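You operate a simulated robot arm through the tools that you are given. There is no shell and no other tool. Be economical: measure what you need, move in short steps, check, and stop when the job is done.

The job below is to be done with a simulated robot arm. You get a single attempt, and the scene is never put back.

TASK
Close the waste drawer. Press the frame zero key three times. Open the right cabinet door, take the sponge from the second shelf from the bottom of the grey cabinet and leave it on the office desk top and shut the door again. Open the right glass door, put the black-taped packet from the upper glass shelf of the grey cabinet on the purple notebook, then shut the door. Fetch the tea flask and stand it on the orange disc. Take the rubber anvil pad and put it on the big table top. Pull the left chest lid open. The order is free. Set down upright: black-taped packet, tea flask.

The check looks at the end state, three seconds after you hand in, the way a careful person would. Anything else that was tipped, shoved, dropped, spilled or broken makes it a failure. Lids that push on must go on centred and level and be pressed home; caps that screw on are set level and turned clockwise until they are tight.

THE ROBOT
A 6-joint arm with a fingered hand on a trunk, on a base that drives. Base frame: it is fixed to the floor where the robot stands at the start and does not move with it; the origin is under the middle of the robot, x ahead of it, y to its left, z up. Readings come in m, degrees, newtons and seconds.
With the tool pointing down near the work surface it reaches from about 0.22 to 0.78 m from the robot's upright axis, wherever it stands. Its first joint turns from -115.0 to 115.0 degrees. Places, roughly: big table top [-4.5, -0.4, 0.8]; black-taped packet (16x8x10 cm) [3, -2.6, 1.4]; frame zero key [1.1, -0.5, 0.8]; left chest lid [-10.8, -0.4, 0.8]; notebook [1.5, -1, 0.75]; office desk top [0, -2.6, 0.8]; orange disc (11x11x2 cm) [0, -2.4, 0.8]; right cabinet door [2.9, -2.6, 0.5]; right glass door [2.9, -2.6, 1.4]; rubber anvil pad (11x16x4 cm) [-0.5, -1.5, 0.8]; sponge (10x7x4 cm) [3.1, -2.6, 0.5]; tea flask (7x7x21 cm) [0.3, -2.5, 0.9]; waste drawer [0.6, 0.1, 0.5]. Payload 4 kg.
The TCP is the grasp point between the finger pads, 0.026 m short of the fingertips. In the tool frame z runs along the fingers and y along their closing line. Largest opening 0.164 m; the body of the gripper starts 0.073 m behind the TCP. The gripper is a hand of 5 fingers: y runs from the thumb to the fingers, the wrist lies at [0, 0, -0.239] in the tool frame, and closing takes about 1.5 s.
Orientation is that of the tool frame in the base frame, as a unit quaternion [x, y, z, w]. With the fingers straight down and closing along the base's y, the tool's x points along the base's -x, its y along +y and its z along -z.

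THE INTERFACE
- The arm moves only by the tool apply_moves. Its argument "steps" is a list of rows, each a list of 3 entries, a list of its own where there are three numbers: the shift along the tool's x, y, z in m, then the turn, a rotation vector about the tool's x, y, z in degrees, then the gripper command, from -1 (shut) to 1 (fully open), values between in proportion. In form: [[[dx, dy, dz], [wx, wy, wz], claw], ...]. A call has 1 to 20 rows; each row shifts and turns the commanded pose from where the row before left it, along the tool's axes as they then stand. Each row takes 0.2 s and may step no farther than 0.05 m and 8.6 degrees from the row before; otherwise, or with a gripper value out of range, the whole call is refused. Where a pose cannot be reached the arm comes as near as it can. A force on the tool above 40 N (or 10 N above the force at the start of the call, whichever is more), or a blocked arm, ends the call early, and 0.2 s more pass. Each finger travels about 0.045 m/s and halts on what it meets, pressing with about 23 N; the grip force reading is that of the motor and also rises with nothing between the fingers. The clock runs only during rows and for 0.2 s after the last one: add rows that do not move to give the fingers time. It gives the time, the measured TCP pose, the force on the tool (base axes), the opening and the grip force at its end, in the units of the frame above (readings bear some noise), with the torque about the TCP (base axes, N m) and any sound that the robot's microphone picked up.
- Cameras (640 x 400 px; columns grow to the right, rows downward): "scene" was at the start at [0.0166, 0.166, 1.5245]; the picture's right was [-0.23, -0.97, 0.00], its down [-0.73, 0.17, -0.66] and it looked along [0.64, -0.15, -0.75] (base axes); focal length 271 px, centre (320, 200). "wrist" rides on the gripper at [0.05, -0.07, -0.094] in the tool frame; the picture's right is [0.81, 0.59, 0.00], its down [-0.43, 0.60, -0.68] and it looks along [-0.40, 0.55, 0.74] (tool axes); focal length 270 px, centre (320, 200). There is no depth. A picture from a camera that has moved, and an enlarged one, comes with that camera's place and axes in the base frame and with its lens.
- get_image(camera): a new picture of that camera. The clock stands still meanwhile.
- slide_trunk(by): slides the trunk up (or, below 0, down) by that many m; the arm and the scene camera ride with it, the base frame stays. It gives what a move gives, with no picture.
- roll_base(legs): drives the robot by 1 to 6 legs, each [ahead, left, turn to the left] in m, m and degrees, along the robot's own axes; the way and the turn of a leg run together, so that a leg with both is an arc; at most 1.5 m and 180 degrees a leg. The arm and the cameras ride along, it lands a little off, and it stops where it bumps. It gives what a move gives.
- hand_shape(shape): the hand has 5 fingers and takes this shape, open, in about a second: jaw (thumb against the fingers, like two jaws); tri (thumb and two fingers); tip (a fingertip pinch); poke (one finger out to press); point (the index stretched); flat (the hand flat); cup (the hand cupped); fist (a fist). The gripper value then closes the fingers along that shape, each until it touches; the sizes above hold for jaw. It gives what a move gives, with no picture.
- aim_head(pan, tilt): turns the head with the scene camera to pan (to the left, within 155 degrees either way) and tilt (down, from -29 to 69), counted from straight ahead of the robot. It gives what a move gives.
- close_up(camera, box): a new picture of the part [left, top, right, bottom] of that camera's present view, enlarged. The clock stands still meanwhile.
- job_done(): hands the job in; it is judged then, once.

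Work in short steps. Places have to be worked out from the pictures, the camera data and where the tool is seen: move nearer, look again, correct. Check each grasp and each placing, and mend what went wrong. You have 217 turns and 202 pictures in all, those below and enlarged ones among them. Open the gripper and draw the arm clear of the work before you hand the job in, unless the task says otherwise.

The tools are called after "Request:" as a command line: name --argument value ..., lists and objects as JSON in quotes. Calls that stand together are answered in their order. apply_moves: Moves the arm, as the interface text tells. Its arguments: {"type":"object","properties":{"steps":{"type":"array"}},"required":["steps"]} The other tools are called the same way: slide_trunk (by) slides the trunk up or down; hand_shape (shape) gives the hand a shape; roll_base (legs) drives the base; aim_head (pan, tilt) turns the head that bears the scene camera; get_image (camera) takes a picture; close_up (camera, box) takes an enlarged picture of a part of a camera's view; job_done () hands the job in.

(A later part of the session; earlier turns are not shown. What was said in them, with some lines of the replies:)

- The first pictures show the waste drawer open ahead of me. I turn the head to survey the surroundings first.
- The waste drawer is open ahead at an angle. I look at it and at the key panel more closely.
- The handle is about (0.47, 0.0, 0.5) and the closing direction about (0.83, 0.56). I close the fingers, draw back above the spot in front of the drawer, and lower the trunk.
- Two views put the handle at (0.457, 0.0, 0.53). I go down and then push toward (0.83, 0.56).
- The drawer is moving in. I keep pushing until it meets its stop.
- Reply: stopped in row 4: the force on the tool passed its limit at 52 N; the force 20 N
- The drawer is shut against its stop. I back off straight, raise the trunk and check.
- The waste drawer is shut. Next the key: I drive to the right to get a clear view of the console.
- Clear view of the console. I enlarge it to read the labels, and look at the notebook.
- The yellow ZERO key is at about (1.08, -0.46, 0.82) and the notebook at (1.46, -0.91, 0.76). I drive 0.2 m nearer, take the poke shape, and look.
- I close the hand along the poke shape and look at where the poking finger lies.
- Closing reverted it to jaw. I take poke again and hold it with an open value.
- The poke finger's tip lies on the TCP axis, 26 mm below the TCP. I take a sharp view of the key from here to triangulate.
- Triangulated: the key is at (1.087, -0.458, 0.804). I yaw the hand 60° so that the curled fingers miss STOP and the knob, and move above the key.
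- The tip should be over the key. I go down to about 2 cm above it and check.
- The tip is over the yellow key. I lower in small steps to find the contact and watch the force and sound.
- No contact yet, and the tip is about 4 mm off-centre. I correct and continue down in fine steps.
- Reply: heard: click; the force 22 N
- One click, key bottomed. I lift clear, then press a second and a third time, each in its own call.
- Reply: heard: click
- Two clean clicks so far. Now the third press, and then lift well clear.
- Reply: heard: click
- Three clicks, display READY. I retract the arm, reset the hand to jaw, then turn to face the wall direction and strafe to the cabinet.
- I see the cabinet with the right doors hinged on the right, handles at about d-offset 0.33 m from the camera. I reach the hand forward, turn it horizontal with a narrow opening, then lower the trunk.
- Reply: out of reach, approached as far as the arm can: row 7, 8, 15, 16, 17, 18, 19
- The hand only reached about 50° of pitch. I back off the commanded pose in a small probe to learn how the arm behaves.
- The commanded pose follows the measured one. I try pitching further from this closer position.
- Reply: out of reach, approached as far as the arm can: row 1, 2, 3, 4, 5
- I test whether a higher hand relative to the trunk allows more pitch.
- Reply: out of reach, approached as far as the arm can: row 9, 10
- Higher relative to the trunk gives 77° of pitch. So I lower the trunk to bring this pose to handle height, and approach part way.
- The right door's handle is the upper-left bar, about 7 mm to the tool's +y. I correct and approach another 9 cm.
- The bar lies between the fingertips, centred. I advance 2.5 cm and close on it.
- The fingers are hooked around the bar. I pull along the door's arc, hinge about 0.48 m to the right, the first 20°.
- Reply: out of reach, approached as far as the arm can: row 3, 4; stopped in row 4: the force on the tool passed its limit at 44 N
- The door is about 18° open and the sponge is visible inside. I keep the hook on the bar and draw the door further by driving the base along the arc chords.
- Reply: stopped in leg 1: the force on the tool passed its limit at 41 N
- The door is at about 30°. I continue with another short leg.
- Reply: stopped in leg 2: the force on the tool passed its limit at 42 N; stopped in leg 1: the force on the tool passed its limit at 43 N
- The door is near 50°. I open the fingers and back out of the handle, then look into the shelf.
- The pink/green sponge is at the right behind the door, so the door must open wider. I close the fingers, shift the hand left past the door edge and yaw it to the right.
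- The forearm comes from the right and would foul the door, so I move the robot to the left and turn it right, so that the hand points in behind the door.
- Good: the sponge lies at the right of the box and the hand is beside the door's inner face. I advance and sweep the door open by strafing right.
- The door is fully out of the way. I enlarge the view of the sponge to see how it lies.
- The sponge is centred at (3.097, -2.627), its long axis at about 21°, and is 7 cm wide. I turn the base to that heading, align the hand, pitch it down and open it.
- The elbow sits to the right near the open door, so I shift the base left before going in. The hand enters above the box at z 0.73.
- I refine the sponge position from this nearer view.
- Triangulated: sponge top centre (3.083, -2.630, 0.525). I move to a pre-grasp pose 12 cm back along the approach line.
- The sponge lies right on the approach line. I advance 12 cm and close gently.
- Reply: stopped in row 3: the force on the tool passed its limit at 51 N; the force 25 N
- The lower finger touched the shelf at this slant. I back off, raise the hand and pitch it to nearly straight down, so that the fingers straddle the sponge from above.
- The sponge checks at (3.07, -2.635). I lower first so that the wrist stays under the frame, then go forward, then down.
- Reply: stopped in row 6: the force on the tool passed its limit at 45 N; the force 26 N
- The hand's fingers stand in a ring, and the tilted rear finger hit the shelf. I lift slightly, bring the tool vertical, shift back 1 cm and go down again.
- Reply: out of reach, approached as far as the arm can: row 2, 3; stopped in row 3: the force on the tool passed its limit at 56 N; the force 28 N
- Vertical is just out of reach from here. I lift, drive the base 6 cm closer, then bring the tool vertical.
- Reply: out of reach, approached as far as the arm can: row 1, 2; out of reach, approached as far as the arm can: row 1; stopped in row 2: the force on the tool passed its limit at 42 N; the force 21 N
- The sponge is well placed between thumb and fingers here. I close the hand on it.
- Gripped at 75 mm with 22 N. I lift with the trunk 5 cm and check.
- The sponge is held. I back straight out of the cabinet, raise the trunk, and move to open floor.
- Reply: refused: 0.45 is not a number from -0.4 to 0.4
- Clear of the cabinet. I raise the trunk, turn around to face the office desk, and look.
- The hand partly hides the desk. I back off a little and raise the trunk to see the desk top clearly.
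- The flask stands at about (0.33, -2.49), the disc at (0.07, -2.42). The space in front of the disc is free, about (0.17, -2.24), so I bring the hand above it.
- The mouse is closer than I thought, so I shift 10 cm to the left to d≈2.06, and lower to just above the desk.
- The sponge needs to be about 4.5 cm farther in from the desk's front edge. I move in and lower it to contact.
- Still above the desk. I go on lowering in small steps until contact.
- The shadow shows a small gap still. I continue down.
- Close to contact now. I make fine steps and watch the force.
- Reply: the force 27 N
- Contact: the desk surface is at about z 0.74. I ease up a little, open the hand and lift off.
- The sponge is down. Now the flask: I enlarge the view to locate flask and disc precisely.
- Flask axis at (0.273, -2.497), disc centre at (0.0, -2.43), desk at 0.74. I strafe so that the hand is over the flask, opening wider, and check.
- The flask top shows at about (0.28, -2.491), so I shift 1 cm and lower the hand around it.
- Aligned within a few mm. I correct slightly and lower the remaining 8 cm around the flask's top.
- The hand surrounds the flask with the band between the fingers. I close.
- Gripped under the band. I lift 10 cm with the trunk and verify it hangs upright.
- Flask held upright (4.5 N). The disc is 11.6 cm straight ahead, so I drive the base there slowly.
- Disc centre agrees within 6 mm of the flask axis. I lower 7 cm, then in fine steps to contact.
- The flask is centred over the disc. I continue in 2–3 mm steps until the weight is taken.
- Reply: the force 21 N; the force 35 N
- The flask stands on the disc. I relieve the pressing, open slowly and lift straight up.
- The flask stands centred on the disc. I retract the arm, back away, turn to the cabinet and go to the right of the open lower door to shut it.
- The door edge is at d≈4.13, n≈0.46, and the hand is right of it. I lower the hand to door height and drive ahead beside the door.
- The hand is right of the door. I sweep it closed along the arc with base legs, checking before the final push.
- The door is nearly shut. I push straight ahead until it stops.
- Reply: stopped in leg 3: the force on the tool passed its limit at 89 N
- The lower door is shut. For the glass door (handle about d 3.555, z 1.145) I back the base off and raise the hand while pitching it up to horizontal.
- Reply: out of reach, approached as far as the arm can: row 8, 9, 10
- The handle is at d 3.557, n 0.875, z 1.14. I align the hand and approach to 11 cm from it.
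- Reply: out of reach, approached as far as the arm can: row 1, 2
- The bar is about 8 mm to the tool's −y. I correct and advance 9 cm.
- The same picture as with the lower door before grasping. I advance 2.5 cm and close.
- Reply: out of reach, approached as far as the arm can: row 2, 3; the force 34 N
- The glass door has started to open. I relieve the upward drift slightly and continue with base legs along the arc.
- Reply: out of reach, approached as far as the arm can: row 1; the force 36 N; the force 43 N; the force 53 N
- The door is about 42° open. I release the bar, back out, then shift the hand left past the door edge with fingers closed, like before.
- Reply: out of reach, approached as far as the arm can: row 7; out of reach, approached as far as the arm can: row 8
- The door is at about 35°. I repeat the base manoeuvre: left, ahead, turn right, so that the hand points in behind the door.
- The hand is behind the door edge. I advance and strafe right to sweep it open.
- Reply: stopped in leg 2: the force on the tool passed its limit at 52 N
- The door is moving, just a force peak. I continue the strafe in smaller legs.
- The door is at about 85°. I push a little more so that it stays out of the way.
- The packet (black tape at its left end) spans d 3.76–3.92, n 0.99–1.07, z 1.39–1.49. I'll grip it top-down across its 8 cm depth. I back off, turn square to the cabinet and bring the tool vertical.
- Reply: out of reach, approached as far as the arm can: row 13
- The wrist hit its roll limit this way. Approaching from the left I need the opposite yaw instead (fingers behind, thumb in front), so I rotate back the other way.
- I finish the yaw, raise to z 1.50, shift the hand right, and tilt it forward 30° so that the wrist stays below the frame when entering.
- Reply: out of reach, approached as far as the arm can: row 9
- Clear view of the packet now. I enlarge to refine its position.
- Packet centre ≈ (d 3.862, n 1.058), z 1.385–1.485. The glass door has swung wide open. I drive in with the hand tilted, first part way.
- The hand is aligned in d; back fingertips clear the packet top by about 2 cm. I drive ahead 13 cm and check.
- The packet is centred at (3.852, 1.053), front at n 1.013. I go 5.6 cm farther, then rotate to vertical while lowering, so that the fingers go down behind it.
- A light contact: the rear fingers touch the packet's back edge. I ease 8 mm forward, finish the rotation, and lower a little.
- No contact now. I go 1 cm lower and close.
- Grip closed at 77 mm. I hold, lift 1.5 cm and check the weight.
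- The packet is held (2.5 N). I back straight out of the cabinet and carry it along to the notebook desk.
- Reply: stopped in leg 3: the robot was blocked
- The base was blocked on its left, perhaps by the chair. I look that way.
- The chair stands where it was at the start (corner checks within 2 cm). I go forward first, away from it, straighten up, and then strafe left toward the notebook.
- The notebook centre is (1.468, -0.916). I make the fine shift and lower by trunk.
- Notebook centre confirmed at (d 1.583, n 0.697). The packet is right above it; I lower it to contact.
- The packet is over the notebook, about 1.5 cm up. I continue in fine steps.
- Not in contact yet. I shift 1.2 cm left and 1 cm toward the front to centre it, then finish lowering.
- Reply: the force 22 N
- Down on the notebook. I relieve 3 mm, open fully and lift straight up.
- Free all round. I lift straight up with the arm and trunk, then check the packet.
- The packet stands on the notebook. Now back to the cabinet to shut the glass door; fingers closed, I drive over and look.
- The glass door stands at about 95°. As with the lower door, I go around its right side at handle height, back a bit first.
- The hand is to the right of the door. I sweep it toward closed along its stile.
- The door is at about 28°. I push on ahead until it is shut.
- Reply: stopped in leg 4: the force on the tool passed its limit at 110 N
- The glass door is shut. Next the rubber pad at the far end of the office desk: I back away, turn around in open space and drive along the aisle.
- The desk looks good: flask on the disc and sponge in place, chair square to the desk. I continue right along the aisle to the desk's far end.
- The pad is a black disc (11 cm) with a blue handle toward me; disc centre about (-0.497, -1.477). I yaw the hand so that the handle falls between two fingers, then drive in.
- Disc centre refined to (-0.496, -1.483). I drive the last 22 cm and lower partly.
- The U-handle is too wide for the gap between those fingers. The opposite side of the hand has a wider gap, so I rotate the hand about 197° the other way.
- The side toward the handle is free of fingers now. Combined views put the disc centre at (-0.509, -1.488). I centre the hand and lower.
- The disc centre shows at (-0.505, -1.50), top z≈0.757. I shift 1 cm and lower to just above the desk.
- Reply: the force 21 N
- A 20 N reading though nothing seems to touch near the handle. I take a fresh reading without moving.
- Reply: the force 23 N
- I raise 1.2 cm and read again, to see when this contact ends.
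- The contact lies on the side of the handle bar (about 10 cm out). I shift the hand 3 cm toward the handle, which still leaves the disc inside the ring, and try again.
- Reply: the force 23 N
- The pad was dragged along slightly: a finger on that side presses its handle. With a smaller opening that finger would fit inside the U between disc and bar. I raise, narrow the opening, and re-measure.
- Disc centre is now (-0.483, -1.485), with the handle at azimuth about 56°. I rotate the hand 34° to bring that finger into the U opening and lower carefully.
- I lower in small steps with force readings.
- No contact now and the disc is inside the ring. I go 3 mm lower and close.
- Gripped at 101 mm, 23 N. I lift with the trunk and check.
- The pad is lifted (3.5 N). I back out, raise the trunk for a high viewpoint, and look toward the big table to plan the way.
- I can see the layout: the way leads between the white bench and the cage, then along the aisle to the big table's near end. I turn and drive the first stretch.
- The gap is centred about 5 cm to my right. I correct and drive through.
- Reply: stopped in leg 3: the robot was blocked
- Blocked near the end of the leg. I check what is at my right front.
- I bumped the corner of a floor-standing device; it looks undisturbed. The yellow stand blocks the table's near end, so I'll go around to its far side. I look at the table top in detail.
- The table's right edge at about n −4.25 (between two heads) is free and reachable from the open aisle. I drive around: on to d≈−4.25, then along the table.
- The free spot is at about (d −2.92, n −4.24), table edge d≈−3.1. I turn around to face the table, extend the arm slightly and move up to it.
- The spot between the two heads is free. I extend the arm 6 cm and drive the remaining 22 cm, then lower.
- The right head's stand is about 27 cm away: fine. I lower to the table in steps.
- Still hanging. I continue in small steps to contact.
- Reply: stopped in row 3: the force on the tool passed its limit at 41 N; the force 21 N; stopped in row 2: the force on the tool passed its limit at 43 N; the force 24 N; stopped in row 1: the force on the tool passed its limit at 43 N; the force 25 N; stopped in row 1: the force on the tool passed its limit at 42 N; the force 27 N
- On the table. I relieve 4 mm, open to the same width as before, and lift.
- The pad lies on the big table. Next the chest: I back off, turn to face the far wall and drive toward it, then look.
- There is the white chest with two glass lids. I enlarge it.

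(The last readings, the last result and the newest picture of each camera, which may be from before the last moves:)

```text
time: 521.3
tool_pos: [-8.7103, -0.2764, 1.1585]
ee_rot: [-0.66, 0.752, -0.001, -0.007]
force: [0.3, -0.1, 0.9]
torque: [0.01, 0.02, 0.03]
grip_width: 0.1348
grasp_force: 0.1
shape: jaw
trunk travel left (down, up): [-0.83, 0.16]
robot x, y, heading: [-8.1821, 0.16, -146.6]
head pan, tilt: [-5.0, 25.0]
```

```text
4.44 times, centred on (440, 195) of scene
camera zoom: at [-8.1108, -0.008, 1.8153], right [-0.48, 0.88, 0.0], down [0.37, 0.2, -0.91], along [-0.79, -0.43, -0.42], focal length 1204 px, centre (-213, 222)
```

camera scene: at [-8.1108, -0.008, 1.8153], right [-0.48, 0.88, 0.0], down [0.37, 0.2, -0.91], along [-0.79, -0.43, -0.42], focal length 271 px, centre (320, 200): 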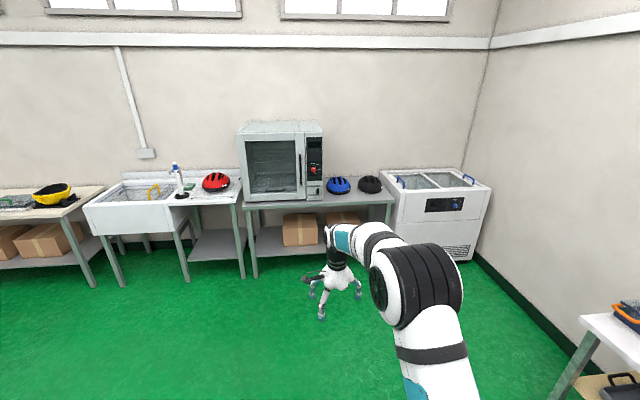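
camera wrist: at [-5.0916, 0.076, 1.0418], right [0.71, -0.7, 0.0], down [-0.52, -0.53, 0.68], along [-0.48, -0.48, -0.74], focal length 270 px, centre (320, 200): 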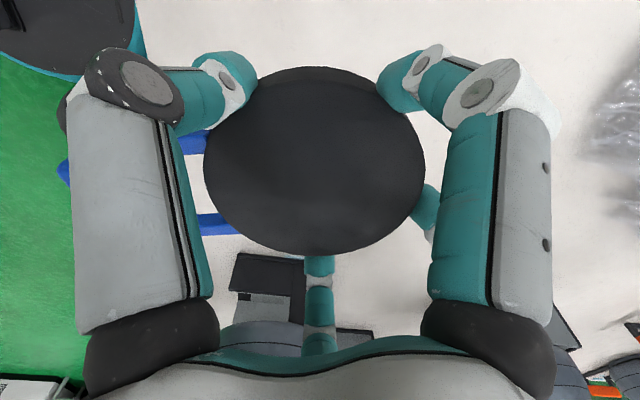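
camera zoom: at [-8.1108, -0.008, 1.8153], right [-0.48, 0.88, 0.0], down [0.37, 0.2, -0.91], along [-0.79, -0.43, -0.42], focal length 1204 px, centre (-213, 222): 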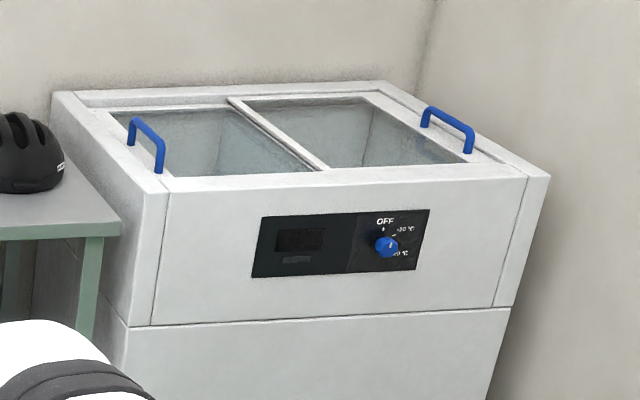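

The lids slide: the left lid has a blue bar handle at its left end, at about (d −5.57, n −9.05, z≈0.87). I'll grip that bar and pull it to the right. I yaw the hand, narrow the fingers and drive up.

Request:
apply_moves --steps '[[[0, 0, 0], [0, 0, -8.6], -0.1], [[0, 0, 0], [0, 0, -8.6], -0.1], [[0, 0, 0], [0, 0, -8.6], -0.1], [[0, 0, 0], [0, 0, -8.6], -0.1], [[0, 0, 0], [0, 0, -8.6], -0.1], [[0, 0, 0], [0, 0, -8.6], -0.1], [[0, 0, 0], [0, 0, -8.6], -0.1], [[0, 0, 0], [0, 0, -8.6], -0.1], [[0, 0, 0], [0, 0, -8.6], -0.1], [[0, 0, 0], [0, 0, -8.6], -0.1], [[0, 0, 0], [0, 0, -8.6], -0.1], [[0, 0, 0], [0, 0, -8.6], -0.1], [[0, 0, 0], [0, 0, -8.6], -0.1], [[0, 0, 0], [0, 0, -8.6], -0.1], [[0, 0, 0], [0, 0, -8.6], -0.1]]'

Request:
roll_base --legs '[[0, -0.85, 0.5], [1.35, 0, 0]]'

Request:
aim_head --pan 10 --tilt 45

Request:
get_image --camera "scene"

```text
time: 524.5
tool_pos: [-8.7107, -0.2767, 1.1583]
ee_rot: [0.962, 0.274, -0.006, 0.003]
force: [0.3, 0.4, 0.0]
torque: [-0.03, 0.0, -0.03]
grip_width: 0.074
grasp_force: 0.0
shape: jaw
trunk travel left (down, up): [-0.83, 0.16]
robot x, y, heading: [-8.1814, 0.1584, -146.4]
head pan, tilt: [-5.0, 25.0]
```

```text
time: 532.8
tool_pos: [-9.8604, 0.0692, 1.1565]
ee_rot: [0.978, 0.208, -0.006, 0.002]
force: [-1.2, -0.3, -1.1]
torque: [-0.03, -0.01, 0.01]
grip_width: 0.0741
grasp_force: 0.0
shape: jaw
trunk travel left (down, up): [-0.83, 0.16]
robot x, y, heading: [-9.2796, 0.4319, -153.9]
head pan, tilt: [-5.0, 25.0]
stopped in leg 2: the robot was blocked; the commanded pose is now the measured one
```

```text
time: 533.6
tool_pos: [-9.8587, 0.0697, 1.1581]
ee_rot: [0.978, 0.208, -0.007, 0.003]
force: [0.0, -0.6, 0.7]
torque: [0.0, 0.02, -0.02]
grip_width: 0.0738
grasp_force: 0.1
shape: jaw
trunk travel left (down, up): [-0.83, 0.16]
robot x, y, heading: [-9.2793, 0.4293, -153.8]
head pan, tilt: [10.0, 45.0]
```

```text
29 pictures are left
camera scene: at [-9.2089, 0.2428, 1.7848], right [-0.59, 0.81, 0.0], down [0.57, 0.42, -0.71], along [-0.57, -0.42, -0.71], focal length 271 px, centre (320, 200)
```

scene: 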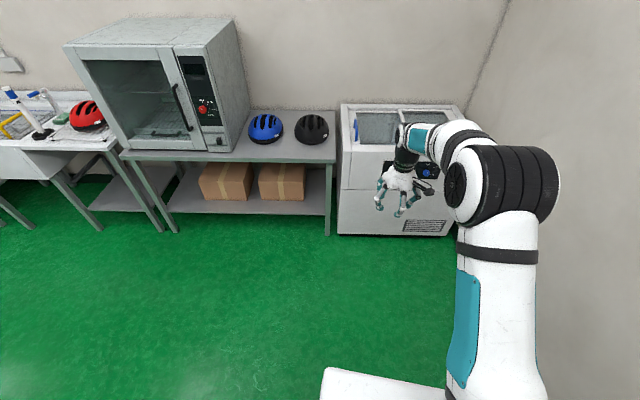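

I bumped the bench at my right. I move left, straighten the heading, and continue to in front of the chest.

Request:
roll_base --legs '[[0, 0.22, 0], [0, 0, 8], [0.6, 0, 0]]'

Request:
aim_head --pan 5 --tilt 45

Request:
get_image --camera "scene"

```text
time: 538.9
tool_pos: [-10.2104, -0.5246, 1.1583]
ee_rot: [0.963, 0.268, -0.007, 0.003]
force: [-1.1, 0.8, 0.2]
torque: [-0.01, -0.01, -0.01]
grip_width: 0.0741
grasp_force: 0.0
shape: jaw
trunk travel left (down, up): [-0.83, 0.16]
robot x, y, heading: [-9.6772, -0.0914, -146.6]
head pan, tilt: [10.0, 45.0]
```

```text
time: 539.5
tool_pos: [-10.2099, -0.524, 1.1585]
ee_rot: [0.963, 0.268, -0.005, 0.004]
force: [0.1, -0.5, 0.4]
torque: [0.0, 0.0, -0.02]
grip_width: 0.0737
grasp_force: 0.0
shape: jaw
trunk travel left (down, up): [-0.83, 0.16]
robot x, y, heading: [-9.6771, -0.0953, -146.9]
head pan, tilt: [5.0, 45.0]
```

```text
28 pictures are left
camera scene: at [-9.5896, -0.2675, 1.7848], right [-0.62, 0.79, 0.0], down [0.56, 0.44, -0.71], along [-0.56, -0.44, -0.71], focal length 271 px, centre (320, 200)
```

scene: 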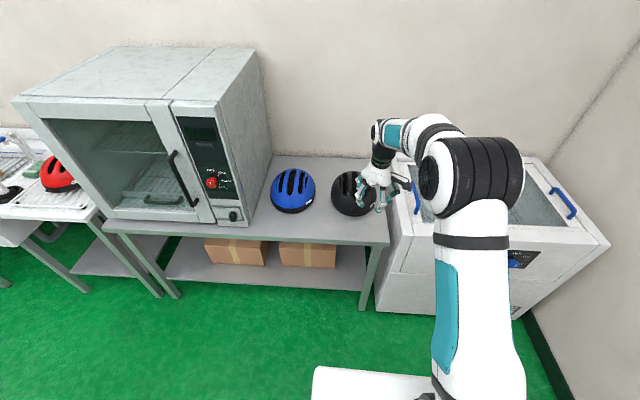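

Triangulated handle: (-10.645, -0.483, 0.855). I position the base so that the hand comes over the bar, and look with the wrist camera.

Request:
roll_base --legs '[[0, -0.278, 1], [0.29, 0, 0]]'

Request:
apply_moves --steps '[[[-0.045, 0, 0], [0, 0, 0], -0.1], [[0, 0, 0.03], [0, 0, 0], -0.1], [[0, 0, 0.03], [0, 0, 0], -0.1]]'

Request:
get_image --camera "scene"

Request:
get_image --camera "wrist"

```text
time: 543.0
tool_pos: [-10.589, -0.4644, 1.1579]
ee_rot: [0.961, 0.276, -0.007, 0.003]
force: [0.2, -0.5, -0.4]
torque: [0.02, -0.05, -0.02]
grip_width: 0.074
grasp_force: 0.1
shape: jaw
trunk travel left (down, up): [-0.83, 0.16]
robot x, y, heading: [-10.0656, -0.0242, -145.9]
head pan, tilt: [5.0, 45.0]
```

```text
time: 543.8
tool_pos: [-10.6294, -0.4859, 1.0979]
ee_rot: [0.961, 0.277, -0.006, 0.002]
force: [-1.1, 0.0, 0.0]
torque: [0.05, -0.02, 0.03]
grip_width: 0.074
grasp_force: 0.1
shape: jaw
trunk travel left (down, up): [-0.83, 0.16]
robot x, y, heading: [-10.0655, -0.0234, -145.7]
head pan, tilt: [5.0, 45.0]
```

```text
27 pictures are left
camera scene: at [-9.9757, -0.1968, 1.7848], right [-0.63, 0.77, 0.0], down [0.55, 0.45, -0.71], along [-0.55, -0.45, -0.71], focal length 271 px, centre (320, 200)
```

scene: 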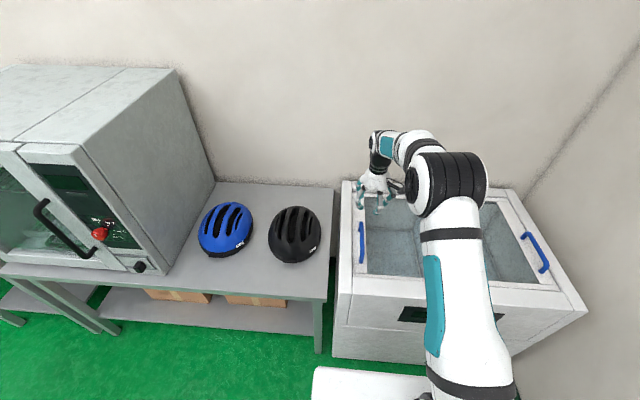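

```text
26 pictures are left
camera wrist: at [-10.622, -0.3986, 1.1904], right [1.0, -0.07, -0.01], down [-0.04, -0.73, 0.68], along [-0.05, -0.68, -0.73], focal length 270 px, centre (320, 200)
```

wrist: 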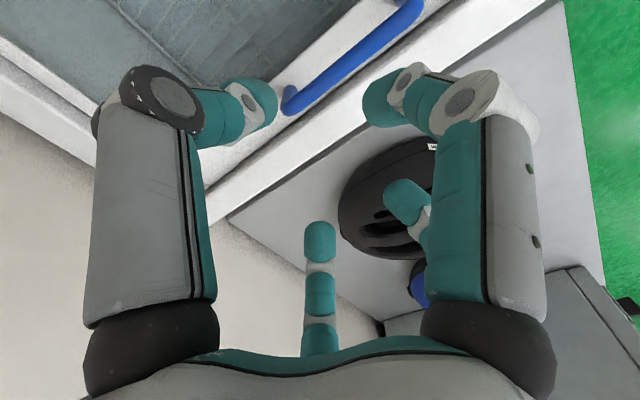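

The bar is about 1.6 cm to the tool's +y. I shift and lower toward it.

Request:
apply_moves --steps '[[[0.008, 0.016, 0.02], [0, 0, 0], -0.1], [[0, 0, 0.045], [0, 0, 0], -0.1], [[0, 0, 0.045], [0, 0, 0], -0.1], [[0, 0, 0.045], [0, 0, 0], -0.1], [[0, 0, 0.02], [0, 0, 0], -0.1]]'

Request:
get_image --camera "wrist"

Request:
close_up --camera "scene" --box '[310, 160, 470, 280]'

```text
time: 545.0
tool_pos: [-10.6169, -0.4966, 0.9257]
ee_rot: [0.961, 0.275, -0.007, 0.003]
force: [-1.0, 1.9, 0.4]
torque: [0.06, 0.0, 0.05]
grip_width: 0.0741
grasp_force: 0.0
shape: jaw
trunk travel left (down, up): [-0.83, 0.16]
robot x, y, heading: [-10.0668, -0.0215, -146.0]
head pan, tilt: [5.0, 45.0]
```

```text
25 pictures are left
camera wrist: at [-10.6094, -0.4089, 1.0173], right [1.0, -0.07, -0.01], down [-0.04, -0.73, 0.69], along [-0.05, -0.68, -0.73], focal length 270 px, centre (320, 200)
```

wrist: 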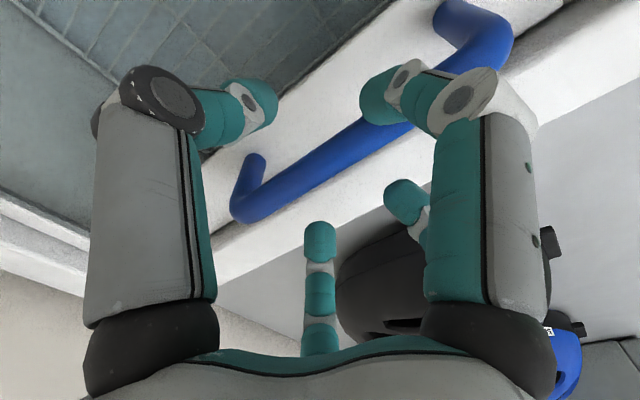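

```text
3.33 times, centred on (390, 220) of scene
camera zoom: at [-9.9743, -0.1954, 1.7849], right [-0.63, 0.77, 0.0], down [0.55, 0.45, -0.71], along [-0.55, -0.45, -0.71], focal length 903 px, centre (87, 133)
```

zoom: 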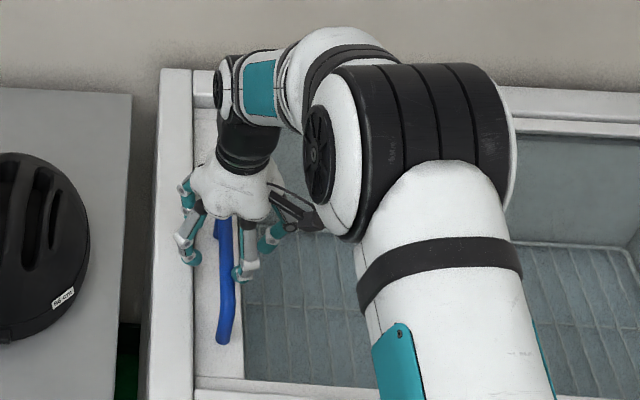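

The bar lies between thumb and fingers. I open a touch more and lower around the bar.

Request:
apply_moves --steps '[[[0, 0.002, 0.005], [0, 0, 0], 0.15], [[0, 0, 0.015], [0, 0, 0], 0.15], [[0, 0, 0.015], [0, 0, 0], 0.15], [[0, 0, 0.012], [0, 0, 0], 0.15], [[0, 0, 0.008], [0, 0, 0], 0.15]]'

Request:
get_image --camera "wrist"

```text
time: 546.2
tool_pos: [-10.6189, -0.5048, 0.8857]
ee_rot: [0.961, 0.277, -0.014, 0.007]
force: [4.2, 8.3, 28.0]
torque: [-0.67, -1.42, 0.52]
grip_width: 0.0954
grasp_force: 0.1
shape: jaw
trunk travel left (down, up): [-0.83, 0.16]
robot x, y, heading: [-10.0592, -0.0249, -146.1]
head pan, tilt: [5.0, 45.0]
stopped in row 5: the force on the tool passed its limit at 45 N (the readings are from after the stop); the commanded pose is now the measured one
```

```text
23 pictures are left
camera wrist: at [-10.6107, -0.4156, 0.9769], right [1.0, -0.07, -0.02], down [-0.04, -0.72, 0.69], along [-0.06, -0.69, -0.72], focal length 270 px, centre (320, 200)
```

wrist: 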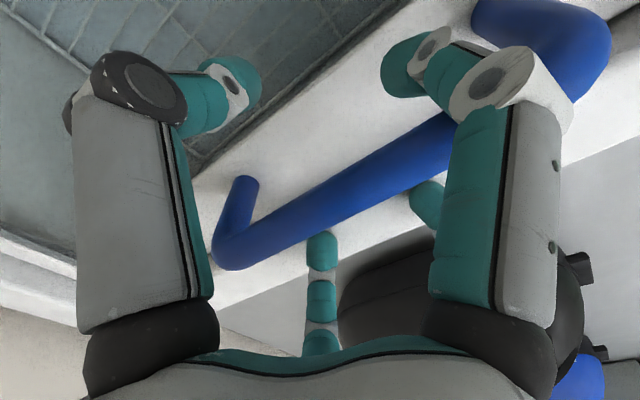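

The fingers rest on the chest rim beside the bar. I ease up 3 mm and close on the bar.

Request:
apply_moves --steps '[[[0, 0, -0.004], [0, 0, 0], 0.15], [[0, 0, 0], [0, 0, 0], -0.3], [[0, 0, 0], [0, 0, 0], -0.8], [[0, 0, 0], [0, 0, 0], -1], [[0, 0, 0], [0, 0, 0], -1], [[0, 0, 0], [0, 0, 0], -1]]'

Request:
get_image --camera "wrist"

```text
time: 547.6
tool_pos: [-10.619, -0.5036, 0.8858]
ee_rot: [0.961, 0.277, -0.012, 0.006]
force: [-3.1, 6.8, 16.7]
torque: [-0.4, -0.81, 0.42]
grip_width: 0.0387
grasp_force: 0.0
shape: jaw
trunk travel left (down, up): [-0.83, 0.16]
robot x, y, heading: [-10.0658, -0.0209, -145.8]
head pan, tilt: [5.0, 45.0]
```

```text
22 pictures are left
camera wrist: at [-10.6107, -0.4151, 0.9778], right [1.0, -0.07, -0.02], down [-0.04, -0.72, 0.69], along [-0.06, -0.69, -0.72], focal length 270 px, centre (320, 200)
```

wrist: 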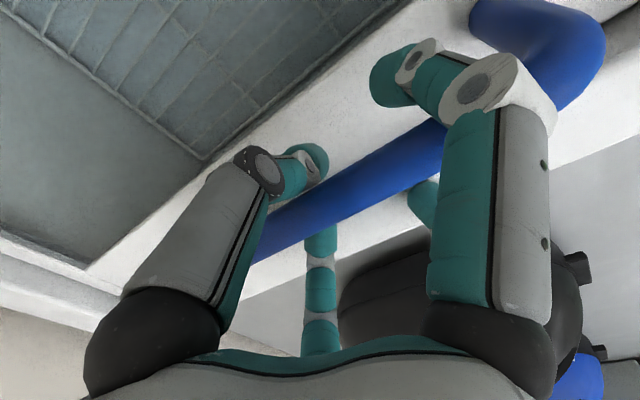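

The thumb is at the bar. I give the grip more time, then begin to pull to the right.

Request:
apply_moves --steps '[[[0, 0, 0], [0, 0, 0], -1], [[0, 0, 0], [0, 0, 0], -1], [[0, 0, 0], [0, 0, 0], -1], [[0, -0.01, 0], [0, 0, 0], -1], [[0, -0.015, 0], [0, 0, 0], -1], [[0, -0.02, 0], [0, 0, 0], -1], [[0, -0.02, 0], [0, 0, 0], -1]]'

Request:
close_up --camera "scene" --box '[310, 160, 550, 310]'

```text
time: 549.2
tool_pos: [-10.652, -0.449, 0.8841]
ee_rot: [0.961, 0.276, -0.011, 0.006]
force: [-0.3, -1.5, -0.6]
torque: [0.03, 0.0, -0.02]
grip_width: 0.0124
grasp_force: 22.6
shape: jaw
trunk travel left (down, up): [-0.83, 0.16]
robot x, y, heading: [-10.0653, -0.0227, -145.9]
head pan, tilt: [5.0, 45.0]
```

```text
2.67 times, centred on (430, 235) of scene
camera zoom: at [-9.9745, -0.1953, 1.7849], right [-0.63, 0.77, 0.0], down [0.55, 0.45, -0.71], along [-0.55, -0.45, -0.71], focal length 722 px, centre (27, 107)
```

zoom: 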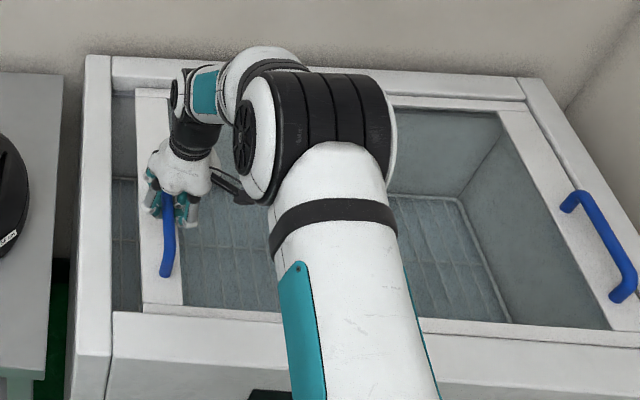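

The lid slides well. I keep pulling to the right until it meets its stop.

Request:
apply_moves --steps '[[[0, -0.03, 0], [0, 0, 0], -1], [[0, -0.03, 0], [0, 0, 0], -1], [[0, -0.03, 0], [0, 0, 0], -1], [[0, -0.03, 0], [0, 0, 0], -1], [[0, -0.03, 0], [0, 0, 0], -1], [[0, -0.03, 0], [0, 0, 0], -1], [[0, -0.03, 0], [0, 0, 0], -1], [[0, -0.025, 0], [0, 0, 0], -1], [[0, -0.025, 0], [0, 0, 0], -1]]'

Request:
close_up --camera "scene" --box '[310, 160, 550, 310]'

```text
time: 551.2
tool_pos: [-10.7902, -0.227, 0.8806]
ee_rot: [0.961, 0.276, -0.01, 0.006]
force: [0.5, 1.1, -0.3]
torque: [0.03, 0.0, -0.03]
grip_width: 0.0121
grasp_force: 23.1
shape: jaw
trunk travel left (down, up): [-0.83, 0.16]
robot x, y, heading: [-10.0664, -0.0223, -145.9]
head pan, tilt: [5.0, 45.0]
```

```text
2.67 times, centred on (430, 235) of scene
camera zoom: at [-9.9749, -0.1945, 1.7849], right [-0.63, 0.78, 0.0], down [0.55, 0.45, -0.71], along [-0.55, -0.45, -0.71], focal length 722 px, centre (27, 107)
```

zoom: 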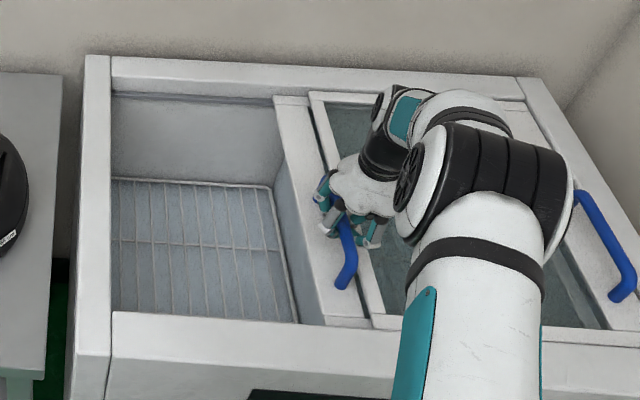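

The left half is open. I continue gently until I feel the end of its travel.

Request:
apply_moves --steps '[[[0, -0.02, 0], [0, 0, 0], -1], [[0, -0.02, 0], [0, 0, 0], -1], [[0, -0.02, 0], [0, 0, 0], -1], [[0, -0.02, 0], [0, 0, 0], -1], [[0, -0.02, 0], [0, 0, 0], -1]]'

Request:
close_up --camera "scene" --box '[310, 160, 550, 310]'

```text
time: 551.9
tool_pos: [-10.8076, -0.2062, 0.8794]
ee_rot: [0.959, 0.283, -0.007, 0.009]
force: [11.5, -19.0, 0.4]
torque: [0.27, 0.14, 0.13]
grip_width: 0.0131
grasp_force: 23.1
shape: jaw
trunk travel left (down, up): [-0.83, 0.16]
robot x, y, heading: [-10.0641, -0.0224, -145.5]
head pan, tilt: [5.0, 45.0]
stopped in row 3: the force on the tool passed its limit at 44 N (the readings are from after the stop); the commanded pose is now the measured one
```

```text
2.67 times, centred on (430, 235) of scene
camera zoom: at [-9.9719, -0.196, 1.7849], right [-0.64, 0.77, 0.0], down [0.54, 0.45, -0.71], along [-0.55, -0.45, -0.71], focal length 722 px, centre (27, 107)
```

zoom: 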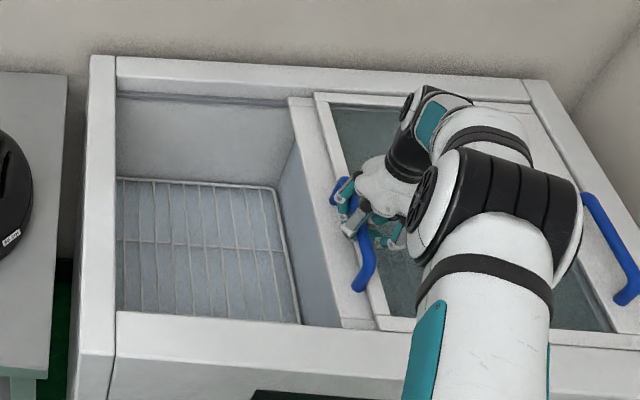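

At its stop: the lid is fully open. I release the bar, lift off and draw back.

Request:
apply_moves --steps '[[[0, 0.003, 0], [0, 0, 0], -0.5], [[0, 0, 0], [0, 0, 0], -0.1], [[0, 0, 0], [0, 0, 0], 0.1], [[0, 0, 0], [0, 0, 0], 0.15], [[0, 0, 0], [0, 0, 0], 0.15], [[0, 0, -0.02], [0, 0, 0], 0.15], [[0, 0, -0.04], [0, 0, 0], 0.15], [[0, 0, -0.045], [0, 0, 0], 0.15], [[0, 0, -0.045], [0, 0, 0], 0.15]]'

Request:
slide_trunk --by 0.15

Request:
roll_base --legs '[[-0.35, 0.05, 0]]'

Request:
get_image --camera "scene"

```text
time: 553.9
tool_pos: [-10.8057, -0.2006, 1.03]
ee_rot: [0.96, 0.281, -0.008, 0.009]
force: [0.7, 0.7, -0.9]
torque: [-0.02, 0.01, 0.03]
grip_width: 0.0939
grasp_force: 0.2
shape: jaw
trunk travel left (down, up): [-0.83, 0.16]
robot x, y, heading: [-10.0682, -0.023, -145.4]
head pan, tilt: [5.0, 45.0]
```

```text
time: 555.6
tool_pos: [-10.8085, -0.2016, 1.18]
ee_rot: [0.96, 0.281, -0.007, 0.008]
force: [0.4, -0.3, 0.0]
torque: [0.02, -0.03, 0.0]
grip_width: 0.0941
grasp_force: 0.1
shape: jaw
trunk travel left (down, up): [-0.98, 0.01]
robot x, y, heading: [-10.0657, -0.0252, -145.5]
head pan, tilt: [5.0, 45.0]
```

```text
time: 557.9
tool_pos: [-10.4929, -0.0465, 1.1801]
ee_rot: [0.96, 0.281, -0.007, 0.008]
force: [-1.1, -0.2, -0.1]
torque: [-0.01, 0.0, 0.02]
grip_width: 0.0939
grasp_force: 0.0
shape: jaw
trunk travel left (down, up): [-0.98, 0.01]
robot x, y, heading: [-9.754, 0.1287, -145.7]
head pan, tilt: [5.0, 45.0]
```

```text
18 pictures are left
camera scene: at [-9.6586, -0.0408, 1.9348], right [-0.64, 0.77, 0.0], down [0.55, 0.45, -0.71], along [-0.55, -0.45, -0.71], focal length 271 px, centre (320, 200)
```

scene: 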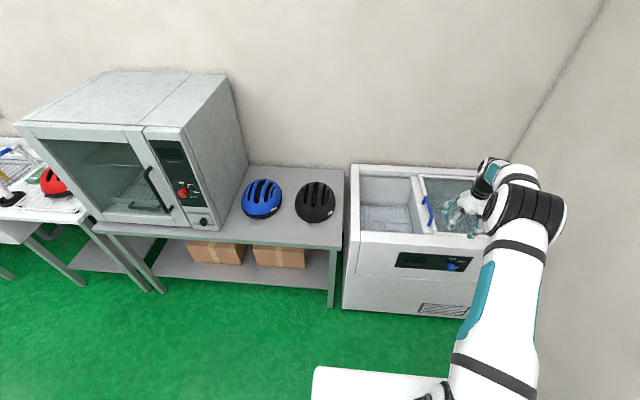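

The left chest lid is open. From here I check the bench I touched and, zoomed in, the cabinet far away.

Request:
aim_head --pan -120 --tilt 30

Request:
get_image --camera "scene"

Request:
aim_head --pan 134 --tilt 8

Request:
close_up --camera "scene" --box '[280, 150, 360, 200]'

```text
time: 559.9
tool_pos: [-10.4943, -0.0465, 1.1794]
ee_rot: [0.959, 0.282, -0.008, 0.008]
force: [-0.4, -1.2, -0.2]
torque: [0.03, 0.0, 0.03]
grip_width: 0.0939
grasp_force: 0.1
shape: jaw
trunk travel left (down, up): [-0.98, 0.01]
robot x, y, heading: [-9.7528, 0.1323, -145.8]
head pan, tilt: [-120.0, 30.0]
```

```text
17 pictures are left
camera scene: at [-9.6039, 0.1006, 1.9574], right [1.0, 0.08, 0.0], down [0.04, -0.5, -0.87], along [-0.07, 0.86, -0.5], focal length 271 px, centre (320, 200)
```

scene: 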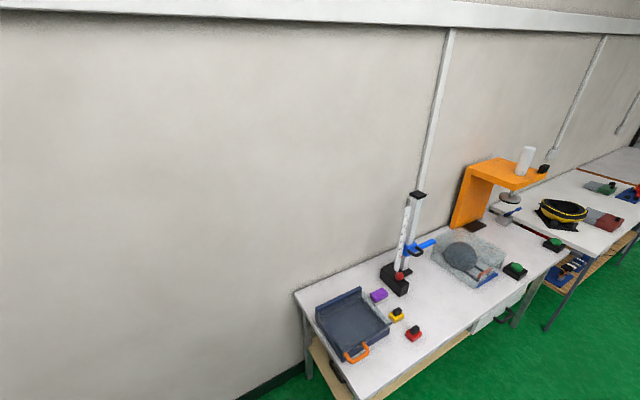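

```text
time: 563.5
tool_pos: [-10.4934, -0.048, 1.1795]
ee_rot: [0.959, 0.282, -0.007, 0.009]
force: [-0.5, -0.3, 0.0]
torque: [0.01, -0.01, -0.04]
grip_width: 0.0942
grasp_force: 0.0
shape: jaw
trunk travel left (down, up): [-0.98, 0.01]
robot x, y, heading: [-9.7501, 0.1292, -145.6]
head pan, tilt: [134.0, 8.0]
```

```text
8.00 times, centred on (320, 175) of scene
camera zoom: at [-9.506, -0.0081, 1.993], right [-0.2, -0.98, 0.0], down [-0.14, 0.03, -0.99], along [0.97, -0.2, -0.14], focal length 2167 px, centre (320, 400)
```

zoom: 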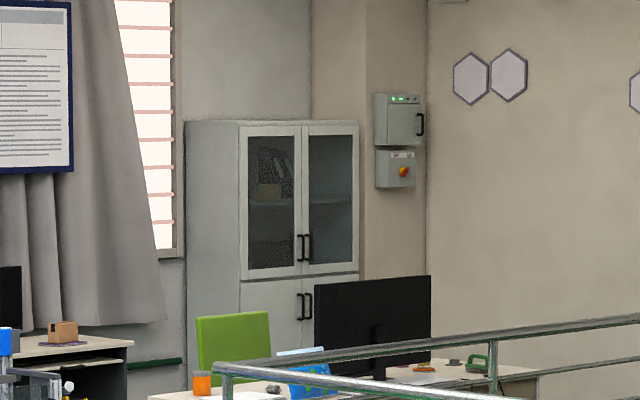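

Both cabinet doors are shut and the packet stands on the notebook. I zoom in on the disc to confirm the flask.

Request:
close_up --camera "scene" --box '[312, 180, 352, 205]'

```text
16.00 times, centred on (332, 192) of scene
camera zoom: at [-9.506, -0.0081, 1.993], right [-0.2, -0.98, 0.0], down [-0.14, 0.03, -0.99], along [0.97, -0.2, -0.14], focal length 4335 px, centre (128, 320)
```

zoom: 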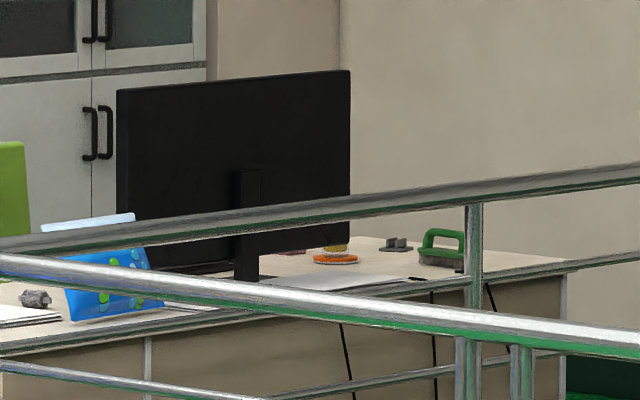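

The flask's base stands on the disc, its top hidden by the monitor. Everything is in place, the gripper is open and the arm is clear, so I hand in.

Request:
job_done

```text
The job is handed in.
```

I finished every task on the list and handed the job in.

- **Waste drawer:** pushed shut against its stop.
- **Frame zero key:** pressed three times, with one click heard each time.
- **Sponge:** moved to the office desk top. The right cabinet door is shut again.
- **Black-taped packet:** standing upright on the purple notebook. The right glass door is shut again.
- **Tea flask:** standing upright on the orange disc.
- **Rubber anvil pad:** on the big table top, near its edge between two of the grey heads.
- **Left chest lid:** slid open to its stop.

Three contacts along the way could count against the result. The base bumped the office chair, a floor-standing device near the cage, and a bench near the chest. I saw no sign that any of them moved, but I measured only the chair, which was within about 2 cm of its starting place.

While I was gripping the pad, a finger also dragged it a few centimetres across the desk before I lifted it.
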